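You operate a simulated robot arm through the tools that you are given. There is no shell and no other tool. Be economical: measure what you need, move in short steps, check, and stop when the job is done.

You are at the controls of a simulated two-armed robot. One attempt, no reset.

Task
Bend the steel tab down to the line named on the card.
Fine: clamp the horseshoe first with the red lever; end with the black lever up and the red lever open; fingers clear of the tab.

Only the result counts: the job must be done as asked and must still hold three seconds after the hand-in. Knocking over, shifting, dropping, spilling or breaking anything else fails it.

Robot
Two 7-joint arms with two-finger grippers on one trunk, hanging from a carriage that runs on a gantry, over the field with the corners [-2960, -382], [-2270, -1460], [4, -4], [-686, 1074] (x, y) and turns from -348 to 340 degrees about z. Base frame: it is fixed where the carriage stands at the start and does not move with it; the origin is on the floor, on the carriage's upright axis, x ahead of it, y to its left, z up. Lengths are in mm, angles in degrees, forces in N, time in s.
The left shoulder is at the start at [40, 158, 1102], the right one opposite. With the tool pointing down near the work surface each hand reaches from about 100 to 580 mm from the robot's upright axis, wherever it stands, measured 20 degrees to its own side. Places, roughly: heel with a chalk dot [400, -300, 700]; long black lever [400, -400, 800]; plain heel [300, -200, 700]; steel tab [400, -300, 700]; stubby red lever [500, -200, 800]. Payload 1.96 kg a hand.
The TCP of each hand is the grasp point between the finger pads, 20 mm short of the fingertips. In the tool frame z runs along the fingers and y along their closing line. Largest opening 72 mm; the body of the gripper starts 38 mm behind the TCP.
Orientation is that of the tool frame in the base frame, as a unit quaternion [x, y, z, w]. With the fingers straight down and closing along the base's y, the tool's x points along the base's -x, its y along +y and its z along -z.

Tools
- The arms move only by the tool send_rows. It takes "left_moves", "right_moves" or both (then of equal length, played together; a hand with none holds still); each is a list of rows, each a list of 3 entries, a list of its own where there are three numbers: the closure, from 0 (fully open) to 1 (shut), then the shift along the base's x, y, z in units of 50 mm (1.0 is 50 mm), then the turn, a rotation vector about the base's x, y, z in units of 4 degrees (1.0 is 4 degrees). In form: [[grip, [tx, ty, tz], [ax, ay, az]], ...]. A call has 1 to 12 rows; each row shifts and turns the commanded pose from where the row before left it. A call with a number of a shift or a turn outside -1 to 1 is refused whole. A row lasts 0.2 s, in which the tool goes at most 50 mm and 8.6 degrees; a call with a longer step from one row to the next is refused whole, and so is a gripper value outside its range. A pose out of reach is approached as far as the arm can. The call stops where the force on the tool passes 50 N (or 10 N more than at its start, if that is more) or the arm is blocked; 0.2 s more then pass. Each finger travels about 45 mm/s and halts on what it meets, pressing with about 25 N; the grip force reading is that of the motor and also rises with nothing between the fingers. The clock runs only during rows and for 0.2 s after the last one: add rows that do not move to give the fingers time. It gives the time, the measured TCP pose, the force on the tool (base axes), the opening and the grip force at its end, in the units of the frame above (readings bear some noise), with the torque about the TCP (base axes, N m) and any sound that the robot's microphone picked up, and new pictures: "show" is both (left out), scene, wrist or none (wrist: the cameras of the hands that moved).
- Cameras (640 x 400 px; columns grow to the right, rows downward): "scene" is now at [202.1, -56, 1459.1]; the picture's right is [-0.80, -0.59, 0.00], its down [-0.50, 0.68, -0.54] and it looks along [0.32, -0.43, -0.84] (base axes); focal length 264 px, centre (320, 200). "left" rides on the left gripper at [71, -19, -82] in its tool frame; the picture's right is [0.26, 0.97, 0.00], its down [-0.67, 0.18, -0.72] and it looks along [-0.69, 0.19, 0.70] (tool axes); focal length 280 px, centre (320, 200). "right" rides on the right gripper at [71, 19, -82] in its tool frame; the picture's right is [-0.26, 0.97, 0.00], its down [-0.67, -0.18, -0.72] and it looks along [-0.69, -0.19, 0.70] (tool axes); focal length 280 px, centre (320, 200). There is no depth. A picture from a camera that has moved, and an enlarged one, comes with that camera's place and axes in the base frame and with its lens.
- lift_body(by): slides the trunk up (or, below 0, down) by that many mm; the arms and the scene camera ride with it, the base frame stays. It gives what a move gives, with no picture.
- base_move(legs): drives the robot by 1 to 6 legs, each [ahead, left, turn to the left] in mm, mm and degrees, along the robot's own axes; the way and the turn of a leg run together, so that a leg with both is an arc; at most 1500 mm and 180 degrees a leg. The arms and the cameras ride along, it lands a little off, and it stops where it bumps. It keeps to its track: a leg is cut to what the track allows. It gives what a move gives, and a new picture of the scene camera.
- pan_tilt(pan, tilt): turns the head with the scene camera to pan (to the left, within 86 degrees either way) and tilt (down, from -29 to 69), counted from straight ahead of the robot. It gives what a move gives, and a new picture of the scene camera.
- inspect(camera, box): a new picture of the part [left, top, right, bottom] of that camera's present view, enlarged. No time passes.
- job_done(): hands the job in; it is judged then, once.

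Go step by step. Nothing tells you exact positions but the pictures and the camera data: compare them with the known pose of the tool, close in by small moves and look again before you grip or let go. The budget is 120 turns and 260 pictures, counting those below and the enlarged ones. Unless the task says otherwise, let go and move clear before handing in, and close with one line.

The tools are called after "Request:" by a JSON object that holds its "fn" and its "kwargs". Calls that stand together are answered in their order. send_rows: Moves the arms, as the interface text tells. Its arguments: {"type":"object","properties":{"left_moves":{"type":"array"},"right_moves":{"type":"array"},"show":{"type":"string","enum":["both","scene","wrist","none"]}},"required":[]} The other tools are called the same way: lift_body (by) slides the trunk up or down; base_move (legs) drives the base; pan_tilt (pan, tilt) turns the head that bears the scene camera; inspect (camera, box) takes an enlarged picture of a part of a camera's view; job_done () hands the job in.

At the start:

```text
time: 0.0
left_tool_pos: [310.2, -27.8, 1118.3]
left_tcp_rot: [0.001, 1.0, 0.0, -0.001]
left_force: [0.0, -0.6, 0.5]
left_moment: [-0.03, -0.02, -0.02]
left_gripper_width: 72.5
left_grasp_force: 0.1
right_tool_pos: [345.3, -374.9, 1133.0]
right_tcp_rot: [0.0, 1.0, 0.0, 0.0]
right_force: [-0.6, 0.2, 0.2]
right_moment: [0.01, 0.02, -0.02]
right_gripper_width: 72.1
right_grasp_force: 0.1
trunk travel left (down, up): [-425.0, 415.0]
robot x, y, heading: [1.5, 0.7, -0.0]
head pan, tilt: [-53.6, 57.4]
```

scene: 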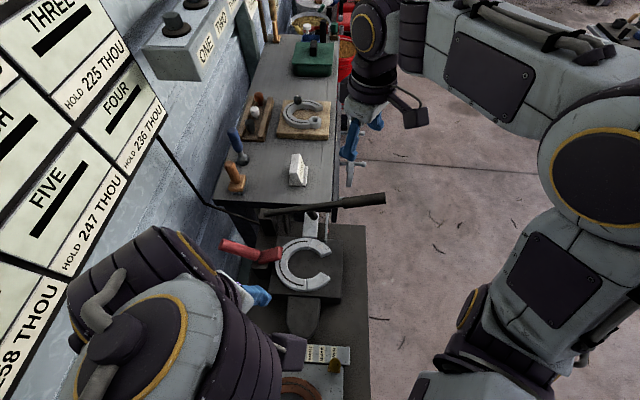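
right: 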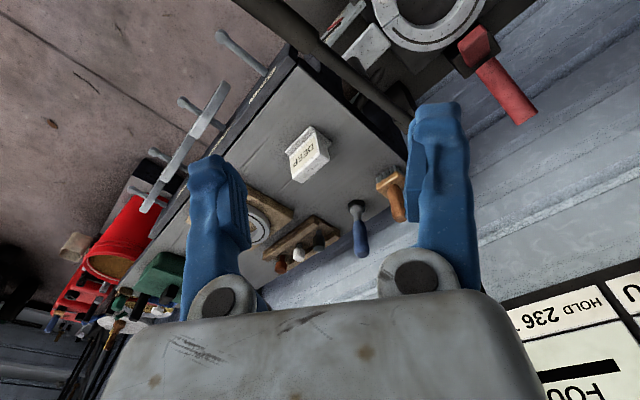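
left: 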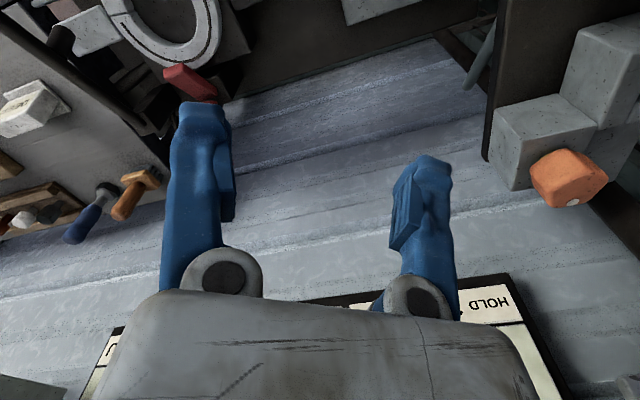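

I see a bench with a horseshoe in a fixture, a red stubby lever, a long black lever, and cards around. I'll enlarge the key regions first to read the card and understand the mechanism.

Request:
{"fn": "inspect", "kwargs": {"camera": "scene", "box": [200, 180, 400, 305]}}

Request:
{"fn": "inspect", "kwargs": {"camera": "scene", "box": [270, 320, 390, 395]}}

Request:
{"fn": "inspect", "kwargs": {"camera": "scene", "box": [0, 0, 240, 150]}}

Request:
{"fn": "inspect", "kwargs": {"camera": "right", "box": [270, 100, 350, 200]}}

```text
3.20 times, centred on (300, 242) of scene
camera zoom: at [202.1, -56.0, 1459.1], right [-0.8, -0.59, 0.0], down [-0.5, 0.68, -0.54], along [0.32, -0.43, -0.84], focal length 846 px, centre (384, 64)
```

zoom: 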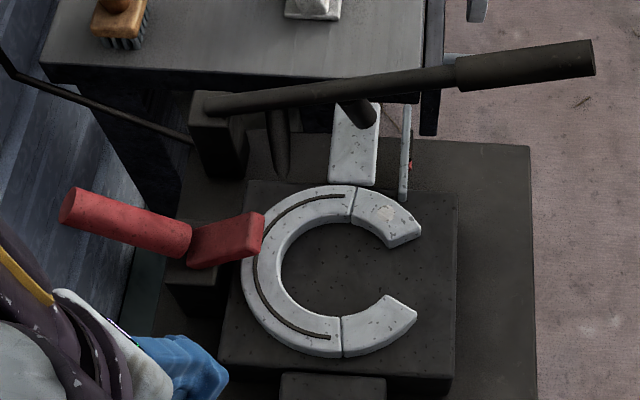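

```text
5.33 times, centred on (330, 358) of scene
camera zoom: at [202.1, -56.0, 1459.1], right [-0.8, -0.59, 0.0], down [-0.5, 0.68, -0.54], along [0.32, -0.43, -0.84], focal length 1410 px, centre (267, -640)
```

zoom: 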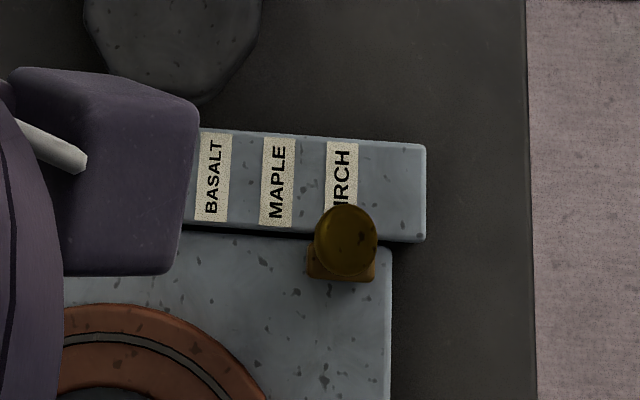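

```text
2.67 times, centred on (120, 75) of scene
camera zoom: at [202.1, -56.0, 1459.1], right [-0.8, -0.59, 0.0], down [-0.5, 0.68, -0.54], along [0.32, -0.43, -0.84], focal length 705 px, centre (853, 533)
```

zoom: 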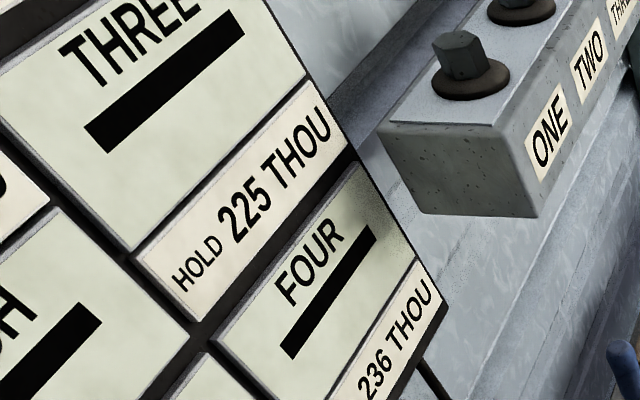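

```text
4.00 times, centred on (310, 150) of right
camera zoom: at [274.1, -356.3, 1216.0], right [0.26, 0.97, 0.0], down [0.67, -0.18, 0.72], along [0.69, -0.19, -0.7], focal length 1122 px, centre (360, 400)
```

zoom: 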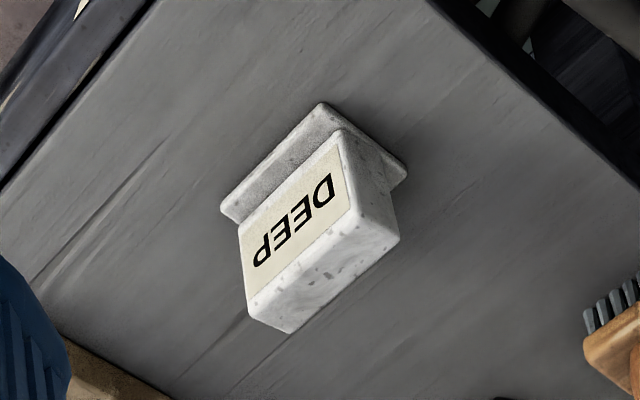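

The bench runs obliquely (its wall lies along about +33°), and the card block says DEEP. I'll bring the right wrist camera round to view the fixture from the operator side and move the left hand out of the view.

Request:
{"fn": "send_rows", "kwargs": {"right_moves": [[0, [-0.3, -0.1, -0.26], [0, 0, 1]], [0, [-0.3, -0.1, -0.26], [0, 0, 1]], [0, [-0.3, -0.1, -0.26], [0, 0, 1]], [0, [-0.3, -0.1, -0.26], [0, 0, 1]], [0, [-0.3, -0.1, -0.26], [0, 0, 1]], [0, [-0.3, -0.1, -0.26], [0, 0, 1]], [0, [-0.3, -0.1, -0.26], [0, 0, 1]], [0, [-0.3, -0.1, -0.26], [0, 0, 1]], [0, [-0.3, -0.1, -0.26], [0, 0, 1]], [0, [-0.3, -0.1, -0.26], [0, 0, 1]]], "left_moves": [[0, [-0.1, 0.4, 0], [0, 0, 0]], [0, [-0.1, 0.4, 0], [0, 0, 0]], [0, [-0.1, 0.4, 0], [0, 0, 0]], [0, [-0.1, 0.4, 0], [0, 0, 0]], [0, [-0.1, 0.4, 0], [0, 0, 0]], [0, [-0.1, 0.4, 0], [0, 0, 0]], [0, [-0.1, 0.4, 0], [0, 0, 0]], [0, [-0.1, 0.4, 0], [0, 0, 0]], [0, [-0.1, 0.4, 0], [0, 0, 0]], [0, [-0.1, 0.4, 0], [0, 0, 0]]], "show": "both"}}

```text
time: 2.2
left_tool_pos: [260.2, 172.3, 1118.5]
left_tcp_rot: [0.001, 1.0, 0.001, 0.0]
left_force: [-0.2, 0.4, -0.3]
left_moment: [0.02, 0.01, -0.02]
left_gripper_width: 72.1
left_grasp_force: 0.1
right_tool_pos: [194.3, -424.8, 1003.7]
right_tcp_rot: [-0.342, 0.94, 0.0, -0.001]
right_force: [1.0, -0.1, 0.3]
right_moment: [0.0, -0.02, 0.0]
right_gripper_width: 72.0
right_grasp_force: 0.0
trunk travel left (down, up): [-425.0, 415.0]
robot x, y, heading: [2.7, -0.3, 0.1]
head pan, tilt: [-53.6, 57.4]
camera scene: at [202.0, -55.9, 1459.1], right [-0.8, -0.59, 0.0], down [-0.5, 0.68, -0.54], along [0.32, -0.43, -0.84], focal length 264 px, centre (320, 200)
camera right: at [127.5, -456.1, 1085.9], right [-0.42, 0.91, 0.0], down [0.63, 0.29, 0.72], along [0.65, 0.3, -0.7], focal length 280 px, centre (320, 200)
camera left: at [189.4, 153.8, 1199.1], right [-0.26, 0.97, 0.0], down [0.67, 0.18, 0.72], along [0.69, 0.19, -0.7], focal length 280 px, centre (320, 200)
```

scene: 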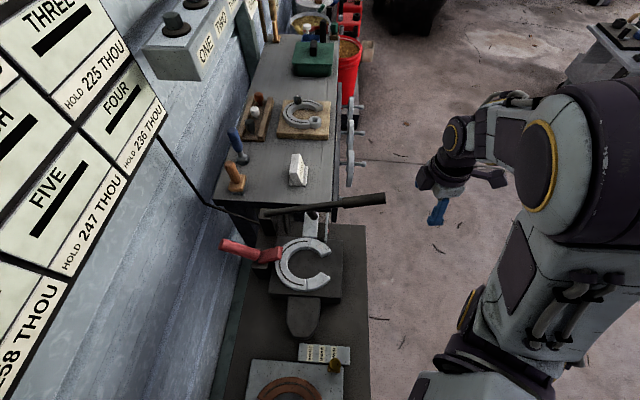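
right: 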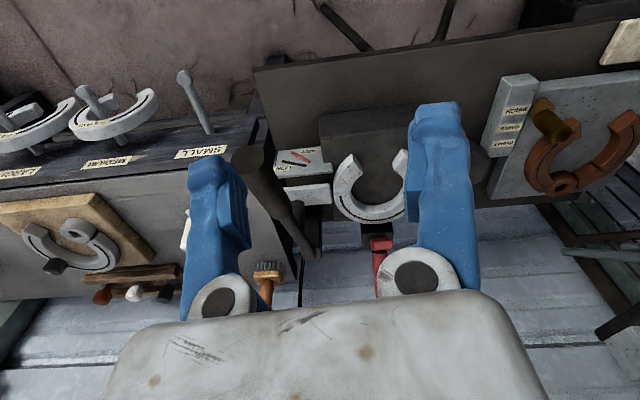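
left: 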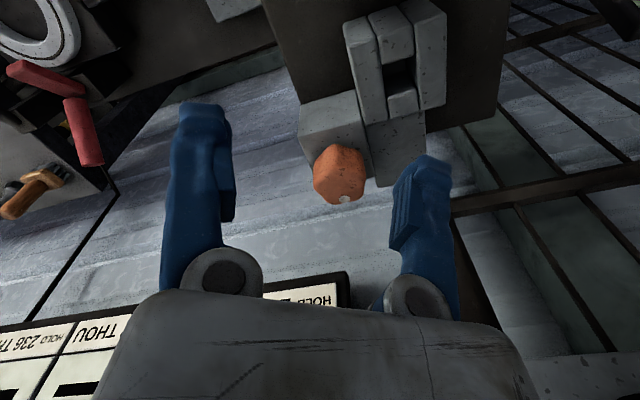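

The wrist view shows the scale plate near the horseshoe. I'll enlarge it.

Request:
{"fn": "inspect", "kwargs": {"camera": "right", "box": [240, 120, 400, 220]}}

Request:
{"fn": "inspect", "kwargs": {"camera": "right", "box": [265, 140, 345, 190]}}

Request:
{"fn": "inspect", "kwargs": {"camera": "scene", "box": [200, 180, 400, 305]}}

Request:
{"fn": "inspect", "kwargs": {"camera": "left", "box": [0, 0, 180, 225]}}

```text
4.00 times, centred on (320, 170) of right
camera zoom: at [127.5, -456.1, 1085.9], right [-0.42, 0.91, 0.0], down [0.63, 0.29, 0.72], along [0.65, 0.3, -0.7], focal length 1122 px, centre (320, 320)
```

zoom: 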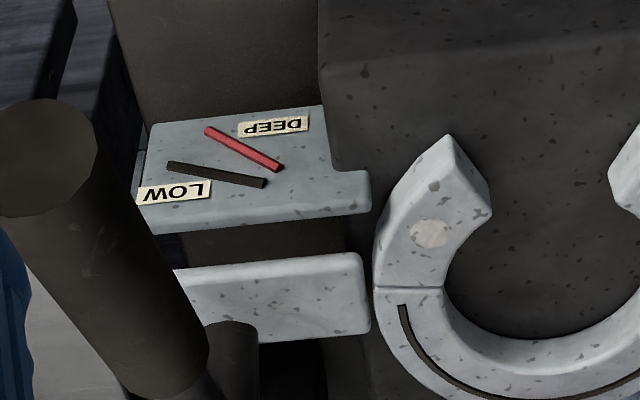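

```text
8.00 times, centred on (305, 165) of right
camera zoom: at [127.5, -456.1, 1085.9], right [-0.42, 0.91, 0.0], down [0.63, 0.29, 0.72], along [0.65, 0.3, -0.7], focal length 2243 px, centre (440, 480)
```

zoom: 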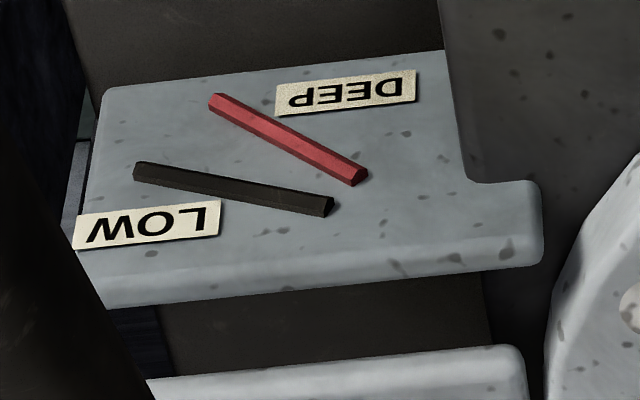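

```text
3.20 times, centred on (300, 242) of scene
camera zoom: at [202.0, -55.9, 1459.1], right [-0.8, -0.59, 0.0], down [-0.5, 0.68, -0.54], along [0.32, -0.43, -0.84], focal length 846 px, centre (384, 64)
```

zoom: 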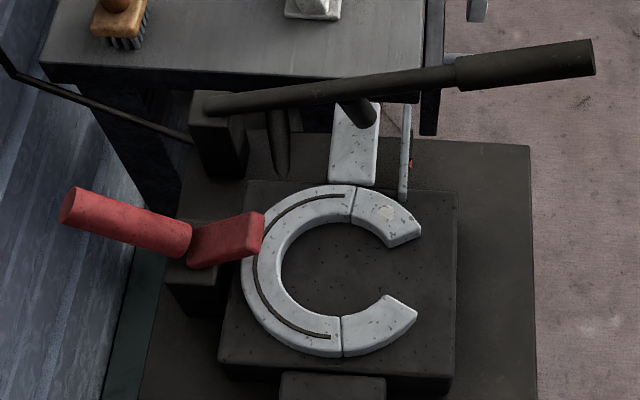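

```text
1.78 times, centred on (90, 112) of left
camera zoom: at [189.4, 153.8, 1199.1], right [-0.26, 0.97, 0.0], down [0.67, 0.18, 0.72], along [0.69, 0.19, -0.7], focal length 498 px, centre (729, 356)
```

zoom: 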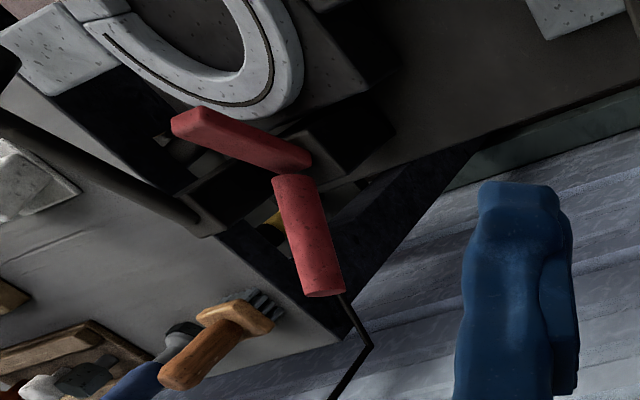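

The card reads DEEP, matching the red line on the plate by the tab. The red lever's handle runs from about (482,-160,788) up to (546,-120,852) and its head is raised, so it looks open. I'll carry the right hand above the red handle.

Request:
{"fn": "send_rows", "kwargs": {"right_moves": [[0, [0.57, 0.5, -0.05], [0, 0, -1]], [0, [0.57, 0.5, -0.05], [0, 0, -1]], [0, [0.57, 0.5, -0.05], [0, 0, 0]], [0, [0.57, 0.5, -0.05], [0, 0, 0]], [0, [0.57, 0.5, -0.05], [0, 0, 0]], [0, [0.57, 0.5, -0.05], [0, 0, 0]], [0, [0.57, 0.5, -0.05], [0, 0, 0]], [0, [0.57, 0.5, -0.05], [0, 0, 0]], [0, [0.57, 0.5, -0.05], [0, 0, 0]], [0, [0.57, 0.5, -0.05], [0, 0, 0]], [0, [0.57, 0.5, -0.05], [0, 0, 0]], [0, [0.57, 0.5, -0.05], [0, 0, 0]]]}}

```text
time: 4.8
left_tool_pos: [260.8, 173.3, 1118.2]
left_tcp_rot: [0.001, 1.0, 0.0, 0.0]
left_force: [0.9, 0.1, -0.7]
left_moment: [-0.02, 0.01, 0.0]
left_gripper_width: 72.0
left_grasp_force: 0.1
right_tool_pos: [537.0, -122.9, 973.9]
right_tcp_rot: [-0.275, 0.961, 0.0, 0.0]
right_force: [0.6, -0.2, 0.2]
right_moment: [0.0, -0.02, -0.01]
right_gripper_width: 72.0
right_grasp_force: 0.1
trunk travel left (down, up): [-425.0, 415.0]
robot x, y, heading: [-0.3, -1.0, 0.2]
head pan, tilt: [-53.6, 57.4]
camera scene: at [202.2, -55.8, 1459.2], right [-0.8, -0.59, 0.0], down [-0.5, 0.68, -0.54], along [0.32, -0.43, -0.84], focal length 264 px, centre (320, 200)
camera right: at [467.1, -145.0, 1056.0], right [-0.29, 0.96, 0.0], down [0.67, 0.2, 0.71], along [0.68, 0.21, -0.7], focal length 280 px, centre (320, 200)
```

scene: 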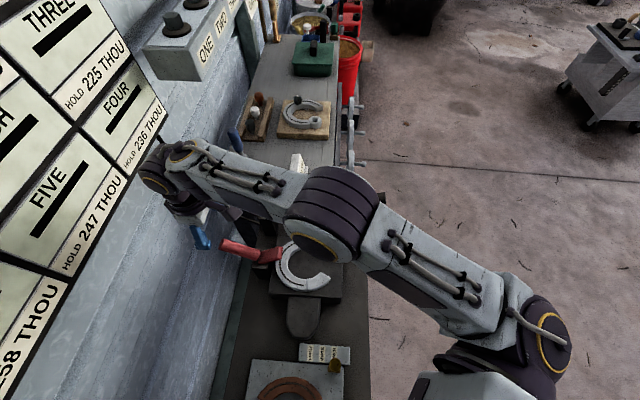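
right: 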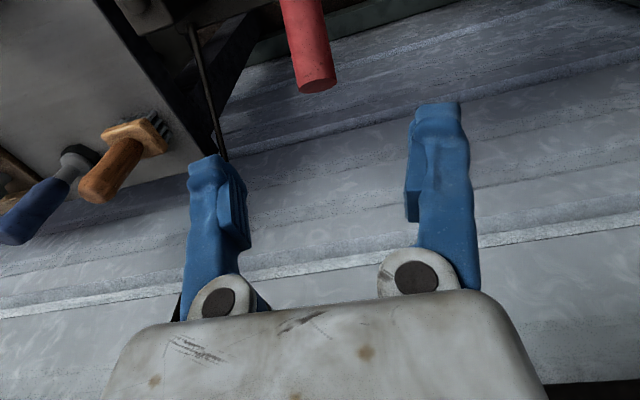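

The hand is over the handle end, which I place at about (549,-121,852). I'll descend to straddle it.

Request:
{"fn": "send_rows", "kwargs": {"right_moves": [[0, [0, -0.03, -0.68], [0, 0, 0]], [0, [0, 0, -0.68], [0, 0, 0]], [0, [0, 0, -0.68], [0, 0, 0]], [0, [0, 0, -0.66], [0, 0, 0]]]}}

```text
time: 5.8
left_tool_pos: [260.1, 173.1, 1117.6]
left_tcp_rot: [0.0, 1.0, 0.0, 0.0]
left_force: [-0.4, -0.4, -0.8]
left_moment: [-0.02, -0.02, -0.01]
left_gripper_width: 71.9
left_grasp_force: 0.0
right_tool_pos: [537.0, -126.9, 838.0]
right_tcp_rot: [-0.275, 0.961, 0.0, 0.0]
right_force: [-0.2, 0.2, -0.6]
right_moment: [-0.02, -0.02, -0.04]
right_gripper_width: 72.0
right_grasp_force: 0.2
trunk travel left (down, up): [-425.0, 415.0]
robot x, y, heading: [-2.2, 0.2, -0.1]
head pan, tilt: [-53.6, 57.4]
camera scene: at [201.9, -56.0, 1459.1], right [-0.8, -0.59, 0.0], down [-0.5, 0.68, -0.54], along [0.32, -0.43, -0.84], focal length 264 px, centre (320, 200)
camera right: at [466.5, -147.6, 920.3], right [-0.29, 0.96, 0.0], down [0.67, 0.2, 0.72], along [0.69, 0.21, -0.7], focal length 280 px, centre (320, 200)
```

scene: 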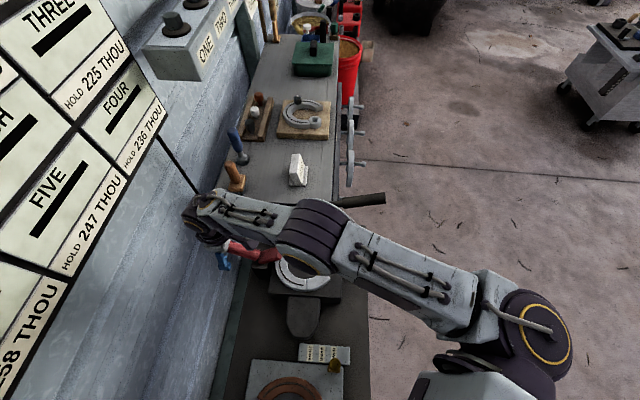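
right: 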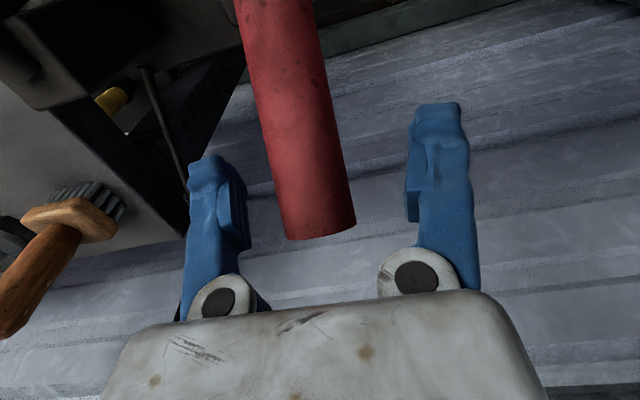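

The handle sits centred between the fingers. I'll close on it.

Request:
{"fn": "send_rows", "kwargs": {"right_moves": [[0.5, [0, 0, 0], [0, 0, 0]], [0.8, [0, 0, 0], [0, 0, 0]], [1, [0, 0, 0], [0, 0, 0]], [1, [0, 0, 0], [0, 0, 0]], [1, [0, 0, 0], [0, 0, 0]]], "show": "wrist"}}

```text
time: 7.0
left_tool_pos: [260.9, 168.9, 1117.2]
left_tcp_rot: [-0.001, 1.0, -0.001, 0.0]
left_force: [-0.2, -0.7, 0.6]
left_moment: [0.02, -0.03, 0.0]
left_gripper_width: 71.9
left_grasp_force: 0.1
right_tool_pos: [537.4, -131.3, 837.7]
right_tcp_rot: [-0.275, 0.961, -0.001, 0.001]
right_force: [8.7, -15.1, -10.3]
right_moment: [0.02, -0.48, 0.03]
right_gripper_width: 28.8
right_grasp_force: 39.9
trunk travel left (down, up): [-425.0, 415.0]
robot x, y, heading: [-3.4, 1.8, 0.1]
head pan, tilt: [-53.6, 57.4]
camera right: at [467.8, -151.6, 921.1], right [-0.29, 0.96, 0.0], down [0.67, 0.2, 0.72], along [0.69, 0.2, -0.7], focal length 280 px, centre (320, 200)
```

right: 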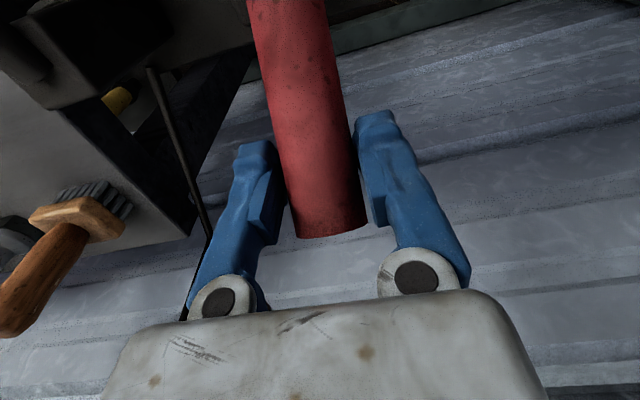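

The grip is good, with a slight sideways load that I'll relieve. Now I'll begin swinging the handle up toward the operator side in a small step to see which way the head moves.

Request:
{"fn": "send_rows", "kwargs": {"right_moves": [[1, [0.04, -0.08, 0], [0, 0, 0]], [1, [-0.063, -0.04, 0.083], [0.54, -0.84, 0]], [1, [-0.067, -0.043, 0.079], [0.54, -0.84, 0]], [1, [0, 0, 0], [0, 0, 0]]]}}

```text
time: 8.0
left_tool_pos: [260.0, 171.9, 1117.2]
left_tcp_rot: [0.0, 1.0, 0.0, -0.001]
left_force: [-0.1, 0.3, -0.7]
left_moment: [0.01, 0.0, -0.01]
left_gripper_width: 71.9
left_grasp_force: 0.0
right_tool_pos: [528.9, -136.1, 845.5]
right_tcp_rot: [-0.275, 0.959, 0.021, 0.065]
right_force: [-4.4, -4.4, -6.4]
right_moment: [-0.09, 0.17, 0.08]
right_gripper_width: 28.5
right_grasp_force: 39.7
trunk travel left (down, up): [-425.0, 415.0]
robot x, y, heading: [-0.9, 0.3, 0.1]
head pan, tilt: [-53.6, 57.4]
camera scene: at [201.2, -56.6, 1458.8], right [-0.8, -0.59, 0.0], down [-0.5, 0.68, -0.54], along [0.32, -0.43, -0.84], focal length 264 px, centre (320, 200)
camera right: at [451.1, -163.1, 917.4], right [-0.29, 0.96, 0.04], down [0.58, 0.14, 0.8], along [0.76, 0.26, -0.6], focal length 280 px, centre (320, 200)
```

scene: 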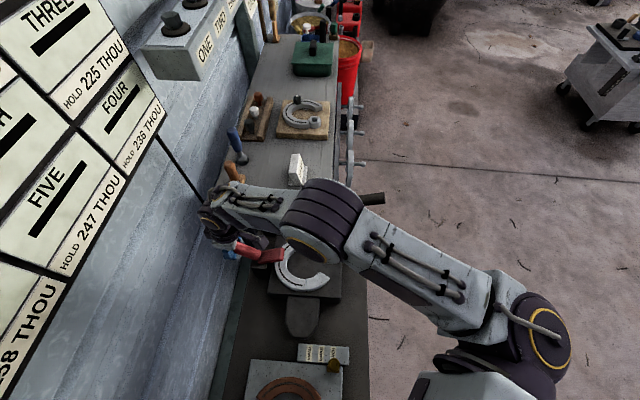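
right: 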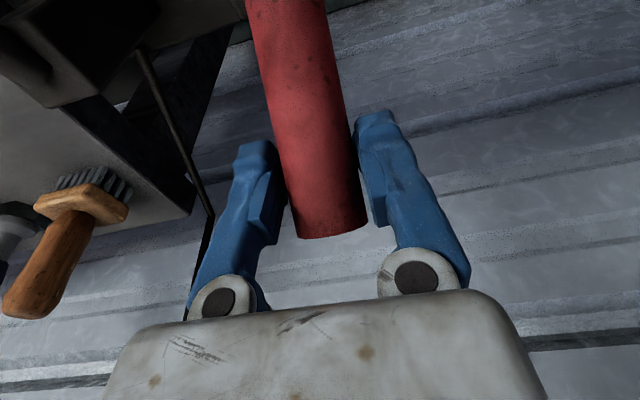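

The handle moves freely. I'll continue.

Request:
{"fn": "send_rows", "kwargs": {"right_moves": [[1, [-0.072, -0.046, 0.074], [0.54, -0.84, 0]], [1, [-0.075, -0.048, 0.069], [0.54, -0.84, 0]], [1, [-0.078, -0.05, 0.063], [0.54, -0.84, 0]], [1, [-0.081, -0.052, 0.058], [0.54, -0.84, 0]], [1, [0, 0, 0], [0, 0, 0]]]}}

Request:
{"fn": "inspect", "kwargs": {"camera": "scene", "box": [220, 210, 350, 300]}}

```text
time: 9.2
left_tool_pos: [256.9, 170.7, 1115.8]
left_tcp_rot: [-0.001, 1.0, -0.001, -0.001]
left_force: [-1.2, -0.2, -0.4]
left_moment: [0.01, -0.01, 0.01]
left_gripper_width: 72.0
left_grasp_force: 0.1
right_tool_pos: [510.9, -148.4, 856.9]
right_tcp_rot: [-0.269, 0.942, 0.06, 0.194]
right_force: [-5.1, -15.4, -42.4]
right_moment: [-0.2, 0.06, -0.02]
right_gripper_width: 28.8
right_grasp_force: 40.2
trunk travel left (down, up): [-425.0, 415.0]
robot x, y, heading: [2.9, -0.7, -0.0]
head pan, tilt: [-53.6, 57.4]
camera scene: at [199.4, -57.5, 1458.0], right [-0.8, -0.59, 0.0], down [-0.5, 0.68, -0.54], along [0.32, -0.43, -0.84], focal length 264 px, centre (320, 200)
camera right: at [417.9, -184.1, 903.9], right [-0.31, 0.95, 0.11], down [0.38, 0.02, 0.92], along [0.87, 0.32, -0.37], focal length 280 px, centre (320, 200)
```

scene: 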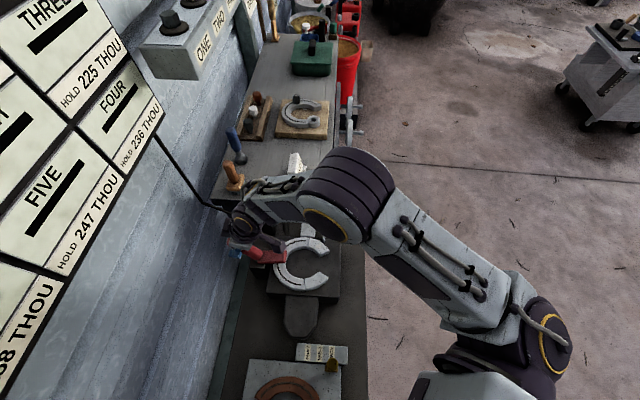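
right: 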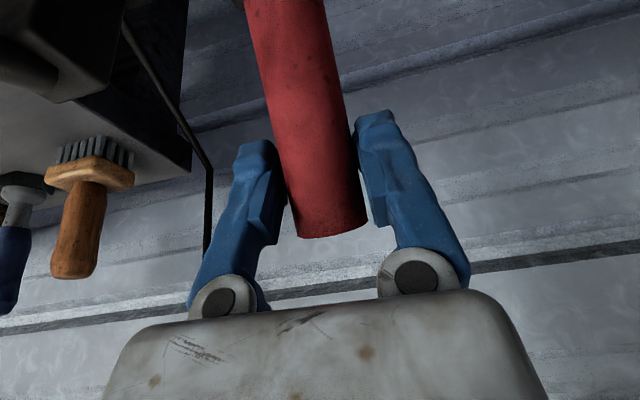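

```text
4.44 times, centred on (285, 255) of scene
camera zoom: at [199.4, -57.5, 1458.0], right [-0.8, -0.59, 0.0], down [-0.5, 0.68, -0.54], along [0.32, -0.43, -0.84], focal length 1175 px, centre (476, -44)
```

zoom: 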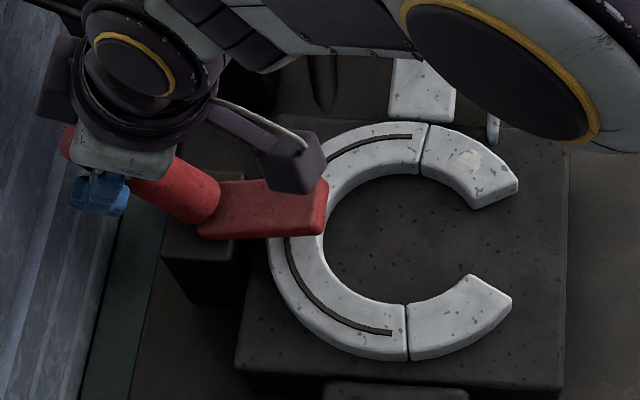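

The load is mostly vertical, so the true arc is flatter than I assumed. I'll ease the height and pull horizontally.

Request:
{"fn": "send_rows", "kwargs": {"right_moves": [[1, [0, 0, -0.1], [0, 0, 0]], [1, [-0.1, -0.064, 0], [0.54, -0.84, 0]], [1, [0, 0, 0], [0, 0, 0]]], "show": "none"}}

```text
time: 10.0
left_tool_pos: [259.5, 171.7, 1117.8]
left_tcp_rot: [-0.001, 1.0, 0.0, 0.0]
left_force: [0.2, -0.7, 0.7]
left_moment: [0.0, -0.01, 0.04]
left_gripper_width: 72.2
left_grasp_force: 0.0
right_tool_pos: [510.9, -148.3, 855.3]
right_tcp_rot: [-0.269, 0.932, 0.071, 0.234]
right_force: [-9.5, -5.5, 9.6]
right_moment: [-0.62, 0.97, 0.03]
right_gripper_width: 28.3
right_grasp_force: 39.7
trunk travel left (down, up): [-425.0, 415.0]
robot x, y, heading: [-2.4, -2.9, 0.0]
head pan, tilt: [-53.6, 57.4]
```

Position hardly changed; I'll pull a bit further without turning to see whether it's against a stop or still moves.

Request:
{"fn": "send_rows", "kwargs": {"right_moves": [[1, [-0.1, -0.064, 0], [0, 0, 0]], [1, [-0.1, -0.064, 0], [0, 0, 0]], [1, [0, 0, 0], [0, 0, 0]]], "show": "scene"}}

Request:
{"fn": "inspect", "kwargs": {"camera": "scene", "box": [220, 210, 350, 300]}}

```text
time: 10.8
left_tool_pos: [264.4, 175.2, 1119.2]
left_tcp_rot: [0.001, 1.0, 0.002, 0.002]
left_force: [-0.7, 0.0, 0.2]
left_moment: [0.02, 0.0, 0.02]
left_gripper_width: 72.0
left_grasp_force: 0.0
right_tool_pos: [507.5, -150.2, 858.4]
right_tcp_rot: [-0.268, 0.931, 0.07, 0.237]
right_force: [14.1, 9.9, 9.0]
right_moment: [0.69, -1.19, 0.2]
right_gripper_width: 28.7
right_grasp_force: 40.0
trunk travel left (down, up): [-425.0, 415.0]
robot x, y, heading: [0.2, -2.4, -0.1]
head pan, tilt: [-53.6, 57.4]
camera scene: at [204.6, -54.6, 1459.8], right [-0.8, -0.59, 0.0], down [-0.5, 0.68, -0.54], along [0.32, -0.43, -0.84], focal length 264 px, centre (320, 200)
```

scene: 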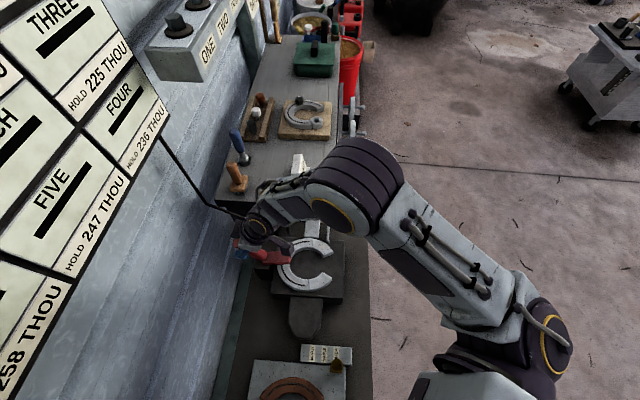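

```text
4.44 times, centred on (285, 255) of scene
camera zoom: at [204.6, -54.6, 1459.8], right [-0.8, -0.59, 0.0], down [-0.5, 0.68, -0.54], along [0.32, -0.43, -0.84], focal length 1175 px, centre (476, -44)
```

zoom: 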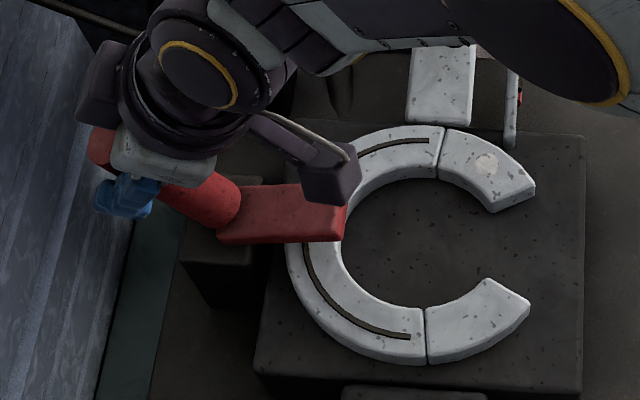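

It resists about 17 N now and no click was heard. I'll pull further along the arc with more force.

Request:
{"fn": "send_rows", "kwargs": {"right_moves": [[1, [-0.12, -0.077, 0.0], [0.54, -0.84, 0]], [1, [-0.12, -0.077, 0.0], [0.54, -0.84, 0]], [1, [0, 0, 0], [0, 0, 0]]], "show": "none"}}

```text
time: 11.3
left_tool_pos: [262.8, 174.1, 1116.7]
left_tcp_rot: [-0.001, 1.0, 0.001, 0.001]
left_force: [1.0, -0.3, -0.1]
left_moment: [0.01, -0.01, -0.04]
left_gripper_width: 71.9
left_grasp_force: 0.1
right_tool_pos: [497.9, -155.7, 860.7]
right_tcp_rot: [-0.265, 0.917, 0.088, 0.285]
right_force: [1.2, 4.7, 18.4]
right_moment: [0.13, -0.24, -0.26]
right_gripper_width: 28.3
right_grasp_force: 39.6
trunk travel left (down, up): [-425.0, 415.0]
robot x, y, heading: [2.8, 0.6, -0.0]
head pan, tilt: [-53.6, 57.4]
stopped in row 2 (right hand): the force on the tool passed its limit at 53 N (the readings are from after the stop); the commanded pose is now the measured one
```

A peak of 53 N and the handle moved on another 11 mm. I'll look and continue pulling.

Request:
{"fn": "send_rows", "kwargs": {"right_moves": [[1, [-0.08, -0.05, 0.03], [0.54, -0.84, 0]], [1, [-0.08, -0.05, 0.02], [0.54, -0.84, 0]], [1, [0, 0, 0], [0, 0, 0]]]}}

Request:
{"fn": "inspect", "kwargs": {"camera": "scene", "box": [220, 210, 350, 300]}}

```text
time: 12.1
left_tool_pos: [261.6, 173.1, 1117.4]
left_tcp_rot: [0.0, 1.0, 0.0, 0.0]
left_force: [0.5, -0.3, 0.2]
left_moment: [0.03, -0.01, 0.0]
left_gripper_width: 71.9
left_grasp_force: 0.2
right_tool_pos: [488.7, -163.3, 861.4]
right_tcp_rot: [-0.258, 0.897, 0.104, 0.344]
right_force: [-4.1, 1.4, 25.3]
right_moment: [-0.07, 0.17, 0.02]
right_gripper_width: 28.6
right_grasp_force: 39.8
trunk travel left (down, up): [-425.0, 415.0]
robot x, y, heading: [-1.5, -0.7, -0.2]
head pan, tilt: [-53.6, 57.4]
camera scene: at [202.4, -56.1, 1459.4], right [-0.8, -0.59, 0.0], down [-0.5, 0.68, -0.54], along [0.32, -0.43, -0.84], focal length 264 px, centre (320, 200)
camera right: at [387.3, -204.6, 874.5], right [-0.35, 0.92, 0.19], down [0.12, -0.15, 0.98], along [0.93, 0.37, -0.06], focal length 280 px, centre (320, 200)
```

scene: 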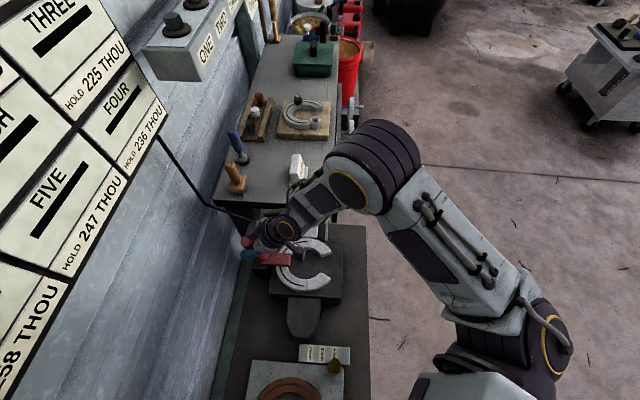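
right: 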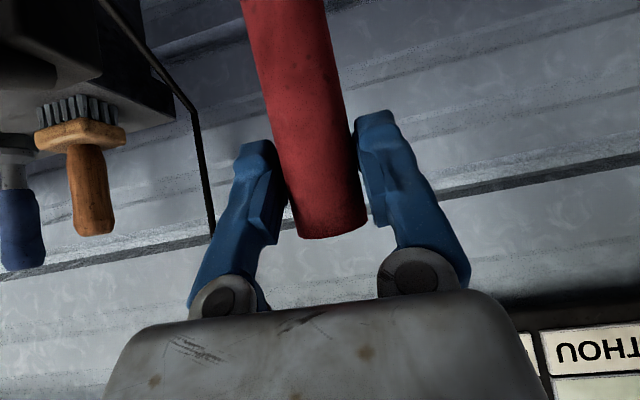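

```text
4.44 times, centred on (285, 255) of scene
camera zoom: at [202.4, -56.1, 1459.4], right [-0.8, -0.59, 0.0], down [-0.5, 0.68, -0.54], along [0.32, -0.43, -0.84], focal length 1175 px, centre (476, -44)
```

zoom: 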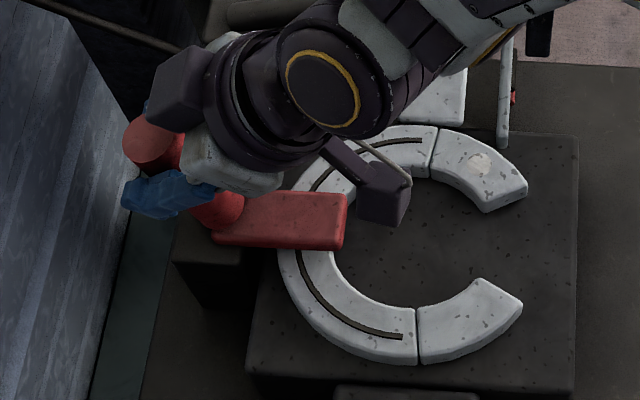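

The head looks like it moved down onto the shoe while the handle keeps turning, as in a toggle clamp. I'll keep going, raising slightly to relieve the upward push.

Request:
{"fn": "send_rows", "kwargs": {"right_moves": [[1, [-0.08, -0.05, 0.06], [0.54, -0.84, 0]], [1, [-0.09, -0.055, 0.02], [0.54, -0.84, 0]], [1, [-0.09, -0.055, 0.0], [0.54, -0.84, 0]], [1, [0, 0, 0], [0, 0, 0]]], "show": "none"}}

```text
time: 13.1
left_tool_pos: [265.2, 175.2, 1118.2]
left_tcp_rot: [0.0, 1.0, 0.0, 0.001]
left_force: [0.9, -1.0, -0.1]
left_moment: [-0.02, -0.02, 0.0]
left_gripper_width: 72.0
left_grasp_force: 0.1
right_tool_pos: [479.4, -169.2, 865.5]
right_tcp_rot: [-0.247, 0.854, 0.132, 0.437]
right_force: [34.5, 5.4, -34.3]
right_moment: [-0.1, -0.01, -0.05]
right_gripper_width: 29.0
right_grasp_force: 39.6
trunk travel left (down, up): [-425.0, 415.0]
robot x, y, heading: [-0.4, -2.2, 0.0]
head pan, tilt: [-53.6, 57.4]
```

The load says I'm now past the top of the arc. I'll ease down slightly and keep pulling toward the operator.

Request:
{"fn": "send_rows", "kwargs": {"right_moves": [[1, [-0.03, -0.02, -0.05], [0, 0, 0]], [1, [-0.09, -0.055, 0.0], [0.54, -0.84, 0]], [1, [-0.09, -0.055, -0.01], [0.54, -0.84, 0]], [1, [0, 0, 0], [0, 0, 0]]]}}

Request:
{"fn": "inspect", "kwargs": {"camera": "scene", "box": [220, 210, 350, 300]}}

```text
time: 14.1
left_tool_pos: [260.1, 172.3, 1117.3]
left_tcp_rot: [0.001, 1.0, -0.001, -0.001]
left_force: [-0.3, 0.3, 0.6]
left_moment: [0.01, -0.02, 0.02]
left_gripper_width: 71.9
left_grasp_force: 0.0
right_tool_pos: [460.0, -178.3, 859.8]
right_tcp_rot: [-0.238, 0.825, 0.15, 0.49]
right_force: [-0.7, 0.6, -0.6]
right_moment: [-0.06, 0.03, -0.05]
right_gripper_width: 0.0
right_grasp_force: 29.9
trunk travel left (down, up): [-425.0, 415.0]
robot x, y, heading: [-1.2, 1.4, 0.0]
head pan, tilt: [-53.6, 57.4]
camera scene: at [200.4, -56.5, 1459.0], right [-0.81, -0.59, 0.0], down [-0.5, 0.68, -0.54], along [0.32, -0.43, -0.84], focal length 264 px, centre (320, 200)
camera right: at [361.0, -219.1, 836.2], right [-0.41, 0.88, 0.24], down [-0.16, -0.33, 0.93], along [0.9, 0.35, 0.28], focal length 280 px, centre (320, 200)
```

scene: 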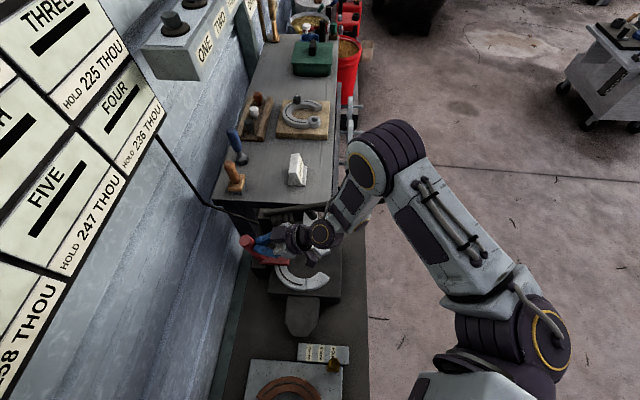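
right: 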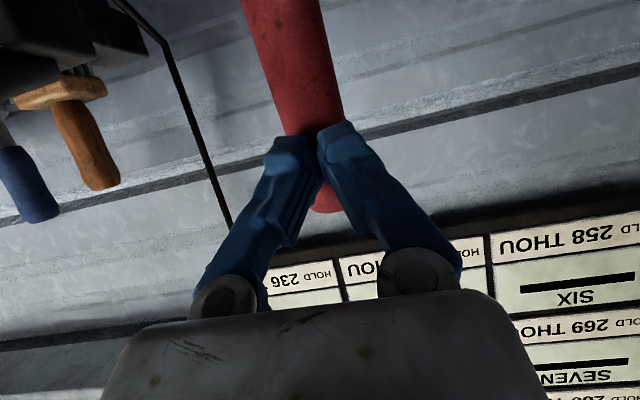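

```text
4.44 times, centred on (285, 255) of scene
camera zoom: at [200.4, -56.5, 1459.0], right [-0.81, -0.59, 0.0], down [-0.5, 0.68, -0.54], along [0.32, -0.43, -0.84], focal length 1175 px, centre (476, -44)
```

zoom: 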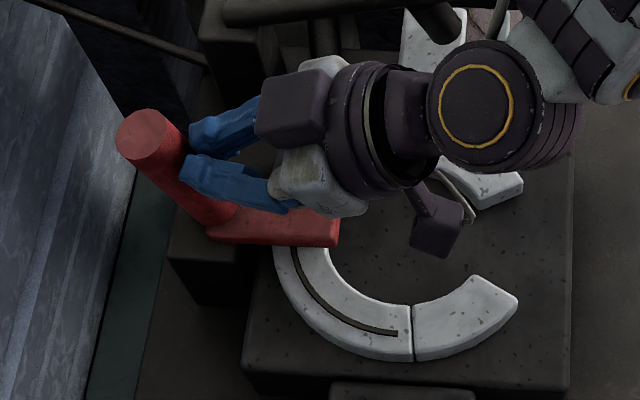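

The fingers slipped off because the handle reached a stop, standing about upright. I'll back the hand out and up, to inspect whether the clamp is home.

Request:
{"fn": "send_rows", "kwargs": {"right_moves": [[1, [-0.5, -0.3, 0.5], [0, 0, 0]], [1, [-0.4, -0.25, 0.8], [0, 0, 0]], [0.5, [-0.2, -0.1, 0.9], [0, 0, 0]], [0, [-0.2, -0.1, 0.9], [-0.54, 0.84, 0]], [0, [-0.3, -0.2, 0], [-0.54, 0.84, 0]], [0, [-0.3, -0.2, 0], [-0.54, 0.84, 0]], [0, [-0.3, -0.2, 0], [-0.54, 0.84, 0]]]}}

Request:
{"fn": "inspect", "kwargs": {"camera": "scene", "box": [220, 210, 350, 300]}}

```text
time: 15.7
left_tool_pos: [261.3, 172.7, 1117.6]
left_tcp_rot: [-0.001, 1.0, 0.0, 0.0]
left_force: [1.2, -1.0, -0.3]
left_moment: [-0.01, -0.01, 0.01]
left_gripper_width: 71.9
left_grasp_force: 0.0
right_tool_pos: [352.7, -245.1, 1016.4]
right_tcp_rot: [-0.255, 0.884, 0.114, 0.374]
right_force: [0.5, 0.3, 0.1]
right_moment: [0.03, 0.02, -0.03]
right_gripper_width: 71.9
right_grasp_force: 0.0
trunk travel left (down, up): [-425.0, 415.0]
robot x, y, heading: [0.7, 2.4, 0.3]
head pan, tilt: [-53.6, 57.4]
camera scene: at [201.9, -55.8, 1459.1], right [-0.8, -0.59, 0.0], down [-0.5, 0.68, -0.54], along [0.32, -0.43, -0.84], focal length 264 px, centre (320, 200)
camera right: at [252.6, -286.6, 1022.6], right [-0.36, 0.91, 0.2], down [0.06, -0.19, 0.98], along [0.93, 0.37, 0.01], focal length 280 px, centre (320, 200)
```

scene: 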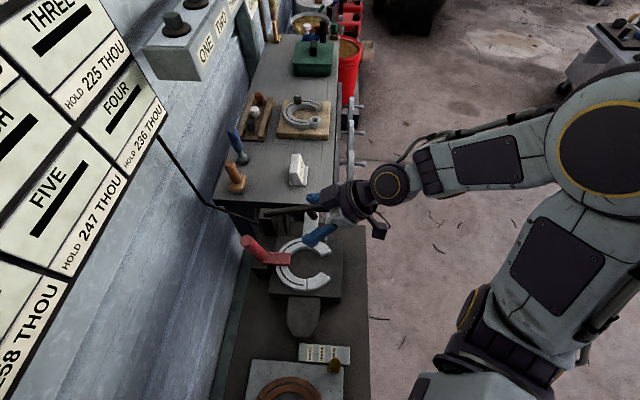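
right: 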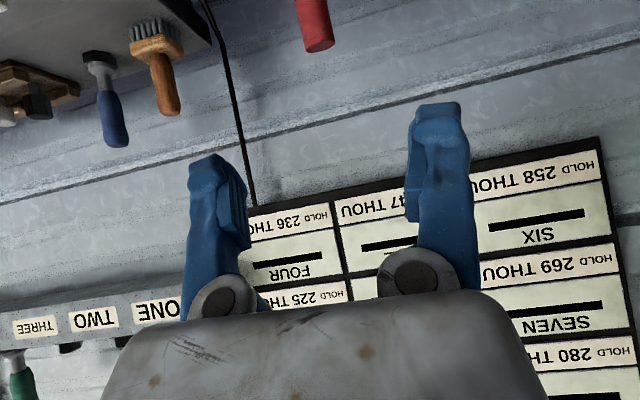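

```text
4.44 times, centred on (285, 255) of scene
camera zoom: at [201.9, -55.8, 1459.1], right [-0.8, -0.59, 0.0], down [-0.5, 0.68, -0.54], along [0.32, -0.43, -0.84], focal length 1175 px, centre (476, -44)
```

zoom: 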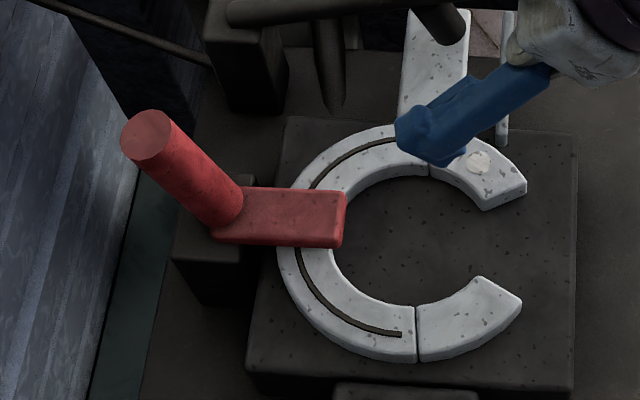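

The handle stands upright now with the head seemingly flat on the shoe. I'll lower the camera for a side view to confirm and to view the tab and lever.

Request:
{"fn": "send_rows", "kwargs": {"right_moves": [[0, [-0.25, -0.16, -0.7], [0, 0, 0]], [0, [-0.25, -0.16, -0.7], [0, 0, 0]], [0, [-0.25, -0.16, -0.7], [0, 0, 0]], [0, [-0.25, -0.16, -0.7], [0, 0, 0]], [0, [-0.25, -0.16, -0.6], [0, 0, 0]]]}}

Request:
{"fn": "inspect", "kwargs": {"camera": "right", "box": [120, 20, 440, 220]}}

```text
time: 16.9
left_tool_pos: [260.5, 172.2, 1117.7]
left_tcp_rot: [0.0, 1.0, 0.0, 0.0]
left_force: [-0.1, -0.1, 0.0]
left_moment: [0.02, -0.02, 0.01]
left_gripper_width: 72.0
left_grasp_force: 0.1
right_tool_pos: [288.9, -283.7, 845.7]
right_tcp_rot: [-0.256, 0.884, 0.114, 0.373]
right_force: [0.4, 0.0, 0.3]
right_moment: [0.0, -0.01, 0.03]
right_gripper_width: 72.1
right_grasp_force: 0.2
trunk travel left (down, up): [-425.0, 415.0]
robot x, y, heading: [-2.1, 2.1, 0.0]
head pan, tilt: [-53.6, 57.4]
camera scene: at [201.6, -56.2, 1459.1], right [-0.8, -0.59, 0.0], down [-0.5, 0.68, -0.54], along [0.32, -0.43, -0.84], focal length 264 px, centre (320, 200)
camera right: at [189.2, -327.0, 852.2], right [-0.36, 0.91, 0.2], down [0.06, -0.19, 0.98], along [0.93, 0.37, 0.01], focal length 280 px, centre (320, 200)
```

scene: 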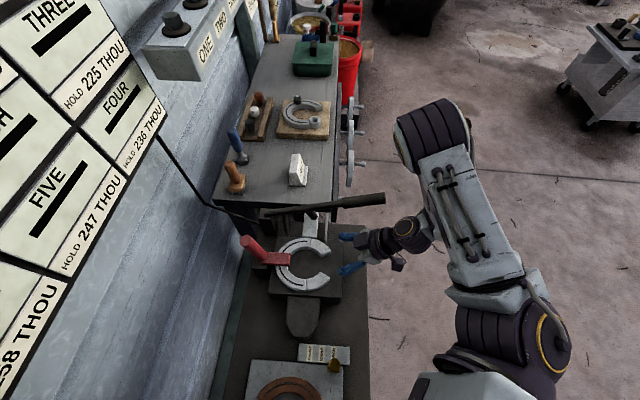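
right: 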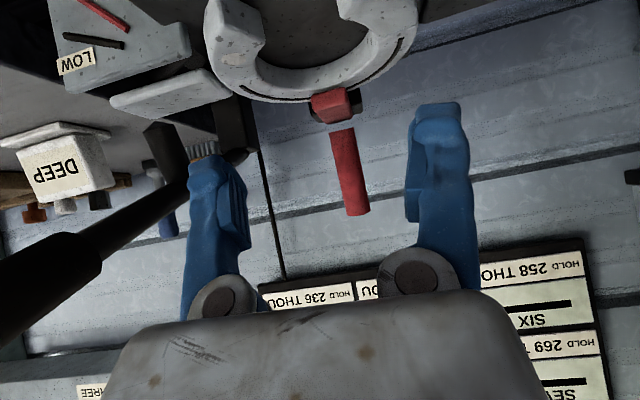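

```text
2.00 times, centred on (280, 120) of right
camera zoom: at [189.2, -327.0, 852.2], right [-0.36, 0.91, 0.2], down [0.06, -0.19, 0.98], along [0.93, 0.37, 0.01], focal length 561 px, centre (400, 360)
```

zoom: 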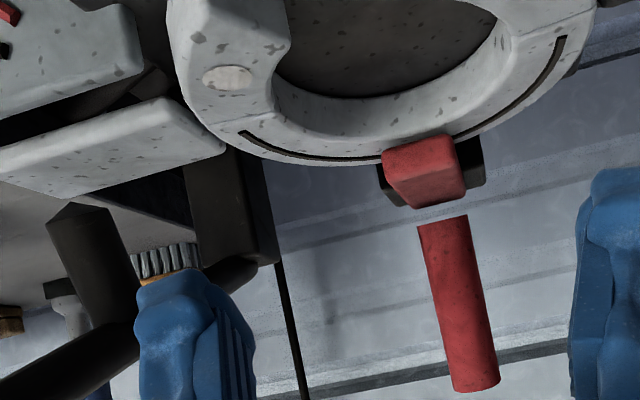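

The head rests on the shoe. To be sure the toggle is fully home, I'll go behind the upright handle with closed fingers and pull it against its stop.

Request:
{"fn": "send_rows", "kwargs": {"right_moves": [[0, [0, 0, 0.95], [-0.54, 0.84, 0]], [0.5, [0, 0, 0.95], [-0.54, 0.84, 0]], [1, [0, 0, 0.95], [-0.54, 0.84, 0]], [1, [0.544, 0.333, 0], [-0.54, 0.84, 0]], [1, [0.544, 0.333, 0], [-0.54, 0.84, 0]], [1, [0.544, 0.333, 0], [-0.54, 0.84, 0]], [1, [0.544, 0.333, 0], [-0.54, 0.84, 0]], [1, [0.544, 0.333, 0], [-0.54, 0.84, 0]], [1, [0.544, 0.333, 0], [-0.54, 0.84, 0]], [1, [0.544, 0.333, 0], [-0.54, 0.84, 0]], [1, [0.544, 0.333, 0], [-0.54, 0.84, 0]], [1, [0.544, 0.333, 0], [-0.27, 0.42, 0]]]}}

```text
time: 19.5
left_tool_pos: [261.1, 172.8, 1118.0]
left_tcp_rot: [0.0, 1.0, 0.0, 0.0]
left_force: [0.4, -0.9, -0.9]
left_moment: [0.0, -0.03, 0.0]
left_gripper_width: 71.9
left_grasp_force: 0.1
right_tool_pos: [547.0, -142.4, 982.3]
right_tcp_rot: [-0.276, 0.961, 0.003, 0.001]
right_force: [0.5, 0.5, 0.1]
right_moment: [-0.02, -0.02, 0.0]
right_gripper_width: 0.2
right_grasp_force: 25.1
right hand out of reach, approached as far as the arm can: row 2
trunk travel left (down, up): [-425.0, 415.0]
robot x, y, heading: [-2.7, -1.3, -0.0]
head pan, tilt: [-53.6, 57.4]
camera scene: at [202.0, -55.7, 1459.2], right [-0.8, -0.59, 0.0], down [-0.5, 0.68, -0.54], along [0.32, -0.43, -0.84], focal length 264 px, centre (320, 200)
camera right: at [477.0, -163.6, 1064.5], right [-0.29, 0.96, 0.01], down [0.67, 0.2, 0.72], along [0.68, 0.21, -0.7], focal length 280 px, centre (320, 200)
```

scene: 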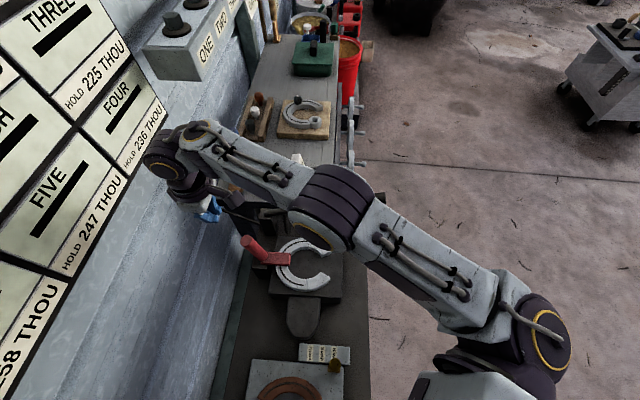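
right: 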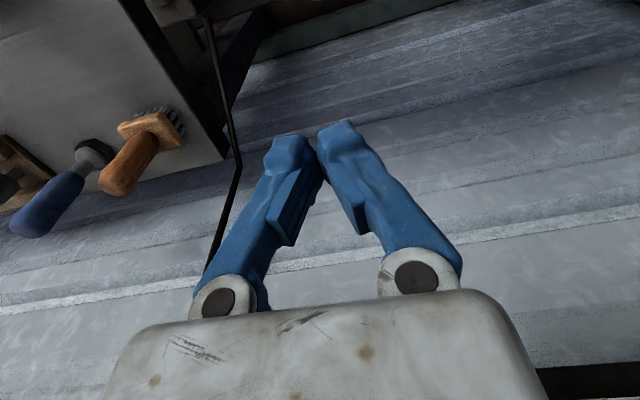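

I'll shift 15 mm sideways to line up with the handle, descend behind it, then pull.

Request:
{"fn": "send_rows", "kwargs": {"right_moves": [[1, [-0.16, 0.25, -0.6], [0, 0, 0]], [1, [0, 0, -0.9], [0, 0, 0]], [1, [0, 0, -0.9], [0, 0, 0]], [1, [0, 0, 0], [0, 0, 0]]], "show": "wrist"}}

```text
time: 20.5
left_tool_pos: [260.8, 172.9, 1117.0]
left_tcp_rot: [0.0, 1.0, 0.001, 0.0]
left_force: [-0.4, -0.6, 0.4]
left_moment: [-0.01, 0.0, -0.02]
left_gripper_width: 71.9
left_grasp_force: 0.1
right_tool_pos: [539.0, -130.3, 863.1]
right_tcp_rot: [-0.277, 0.961, 0.002, 0.0]
right_force: [0.4, 0.3, 0.5]
right_moment: [0.03, -0.01, -0.03]
right_gripper_width: 0.3
right_grasp_force: 24.6
trunk travel left (down, up): [-425.0, 415.0]
robot x, y, heading: [-2.6, 1.5, -0.0]
head pan, tilt: [-53.6, 57.4]
camera right: at [468.9, -152.1, 943.8], right [-0.29, 0.96, 0.0], down [0.67, 0.2, 0.72], along [0.68, 0.21, -0.7], focal length 280 px, centre (320, 200)
```

right: 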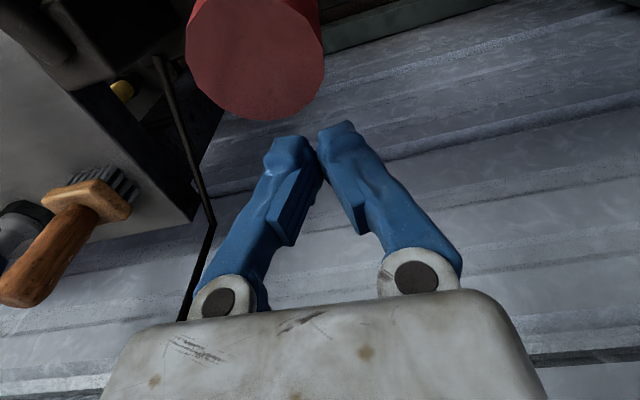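

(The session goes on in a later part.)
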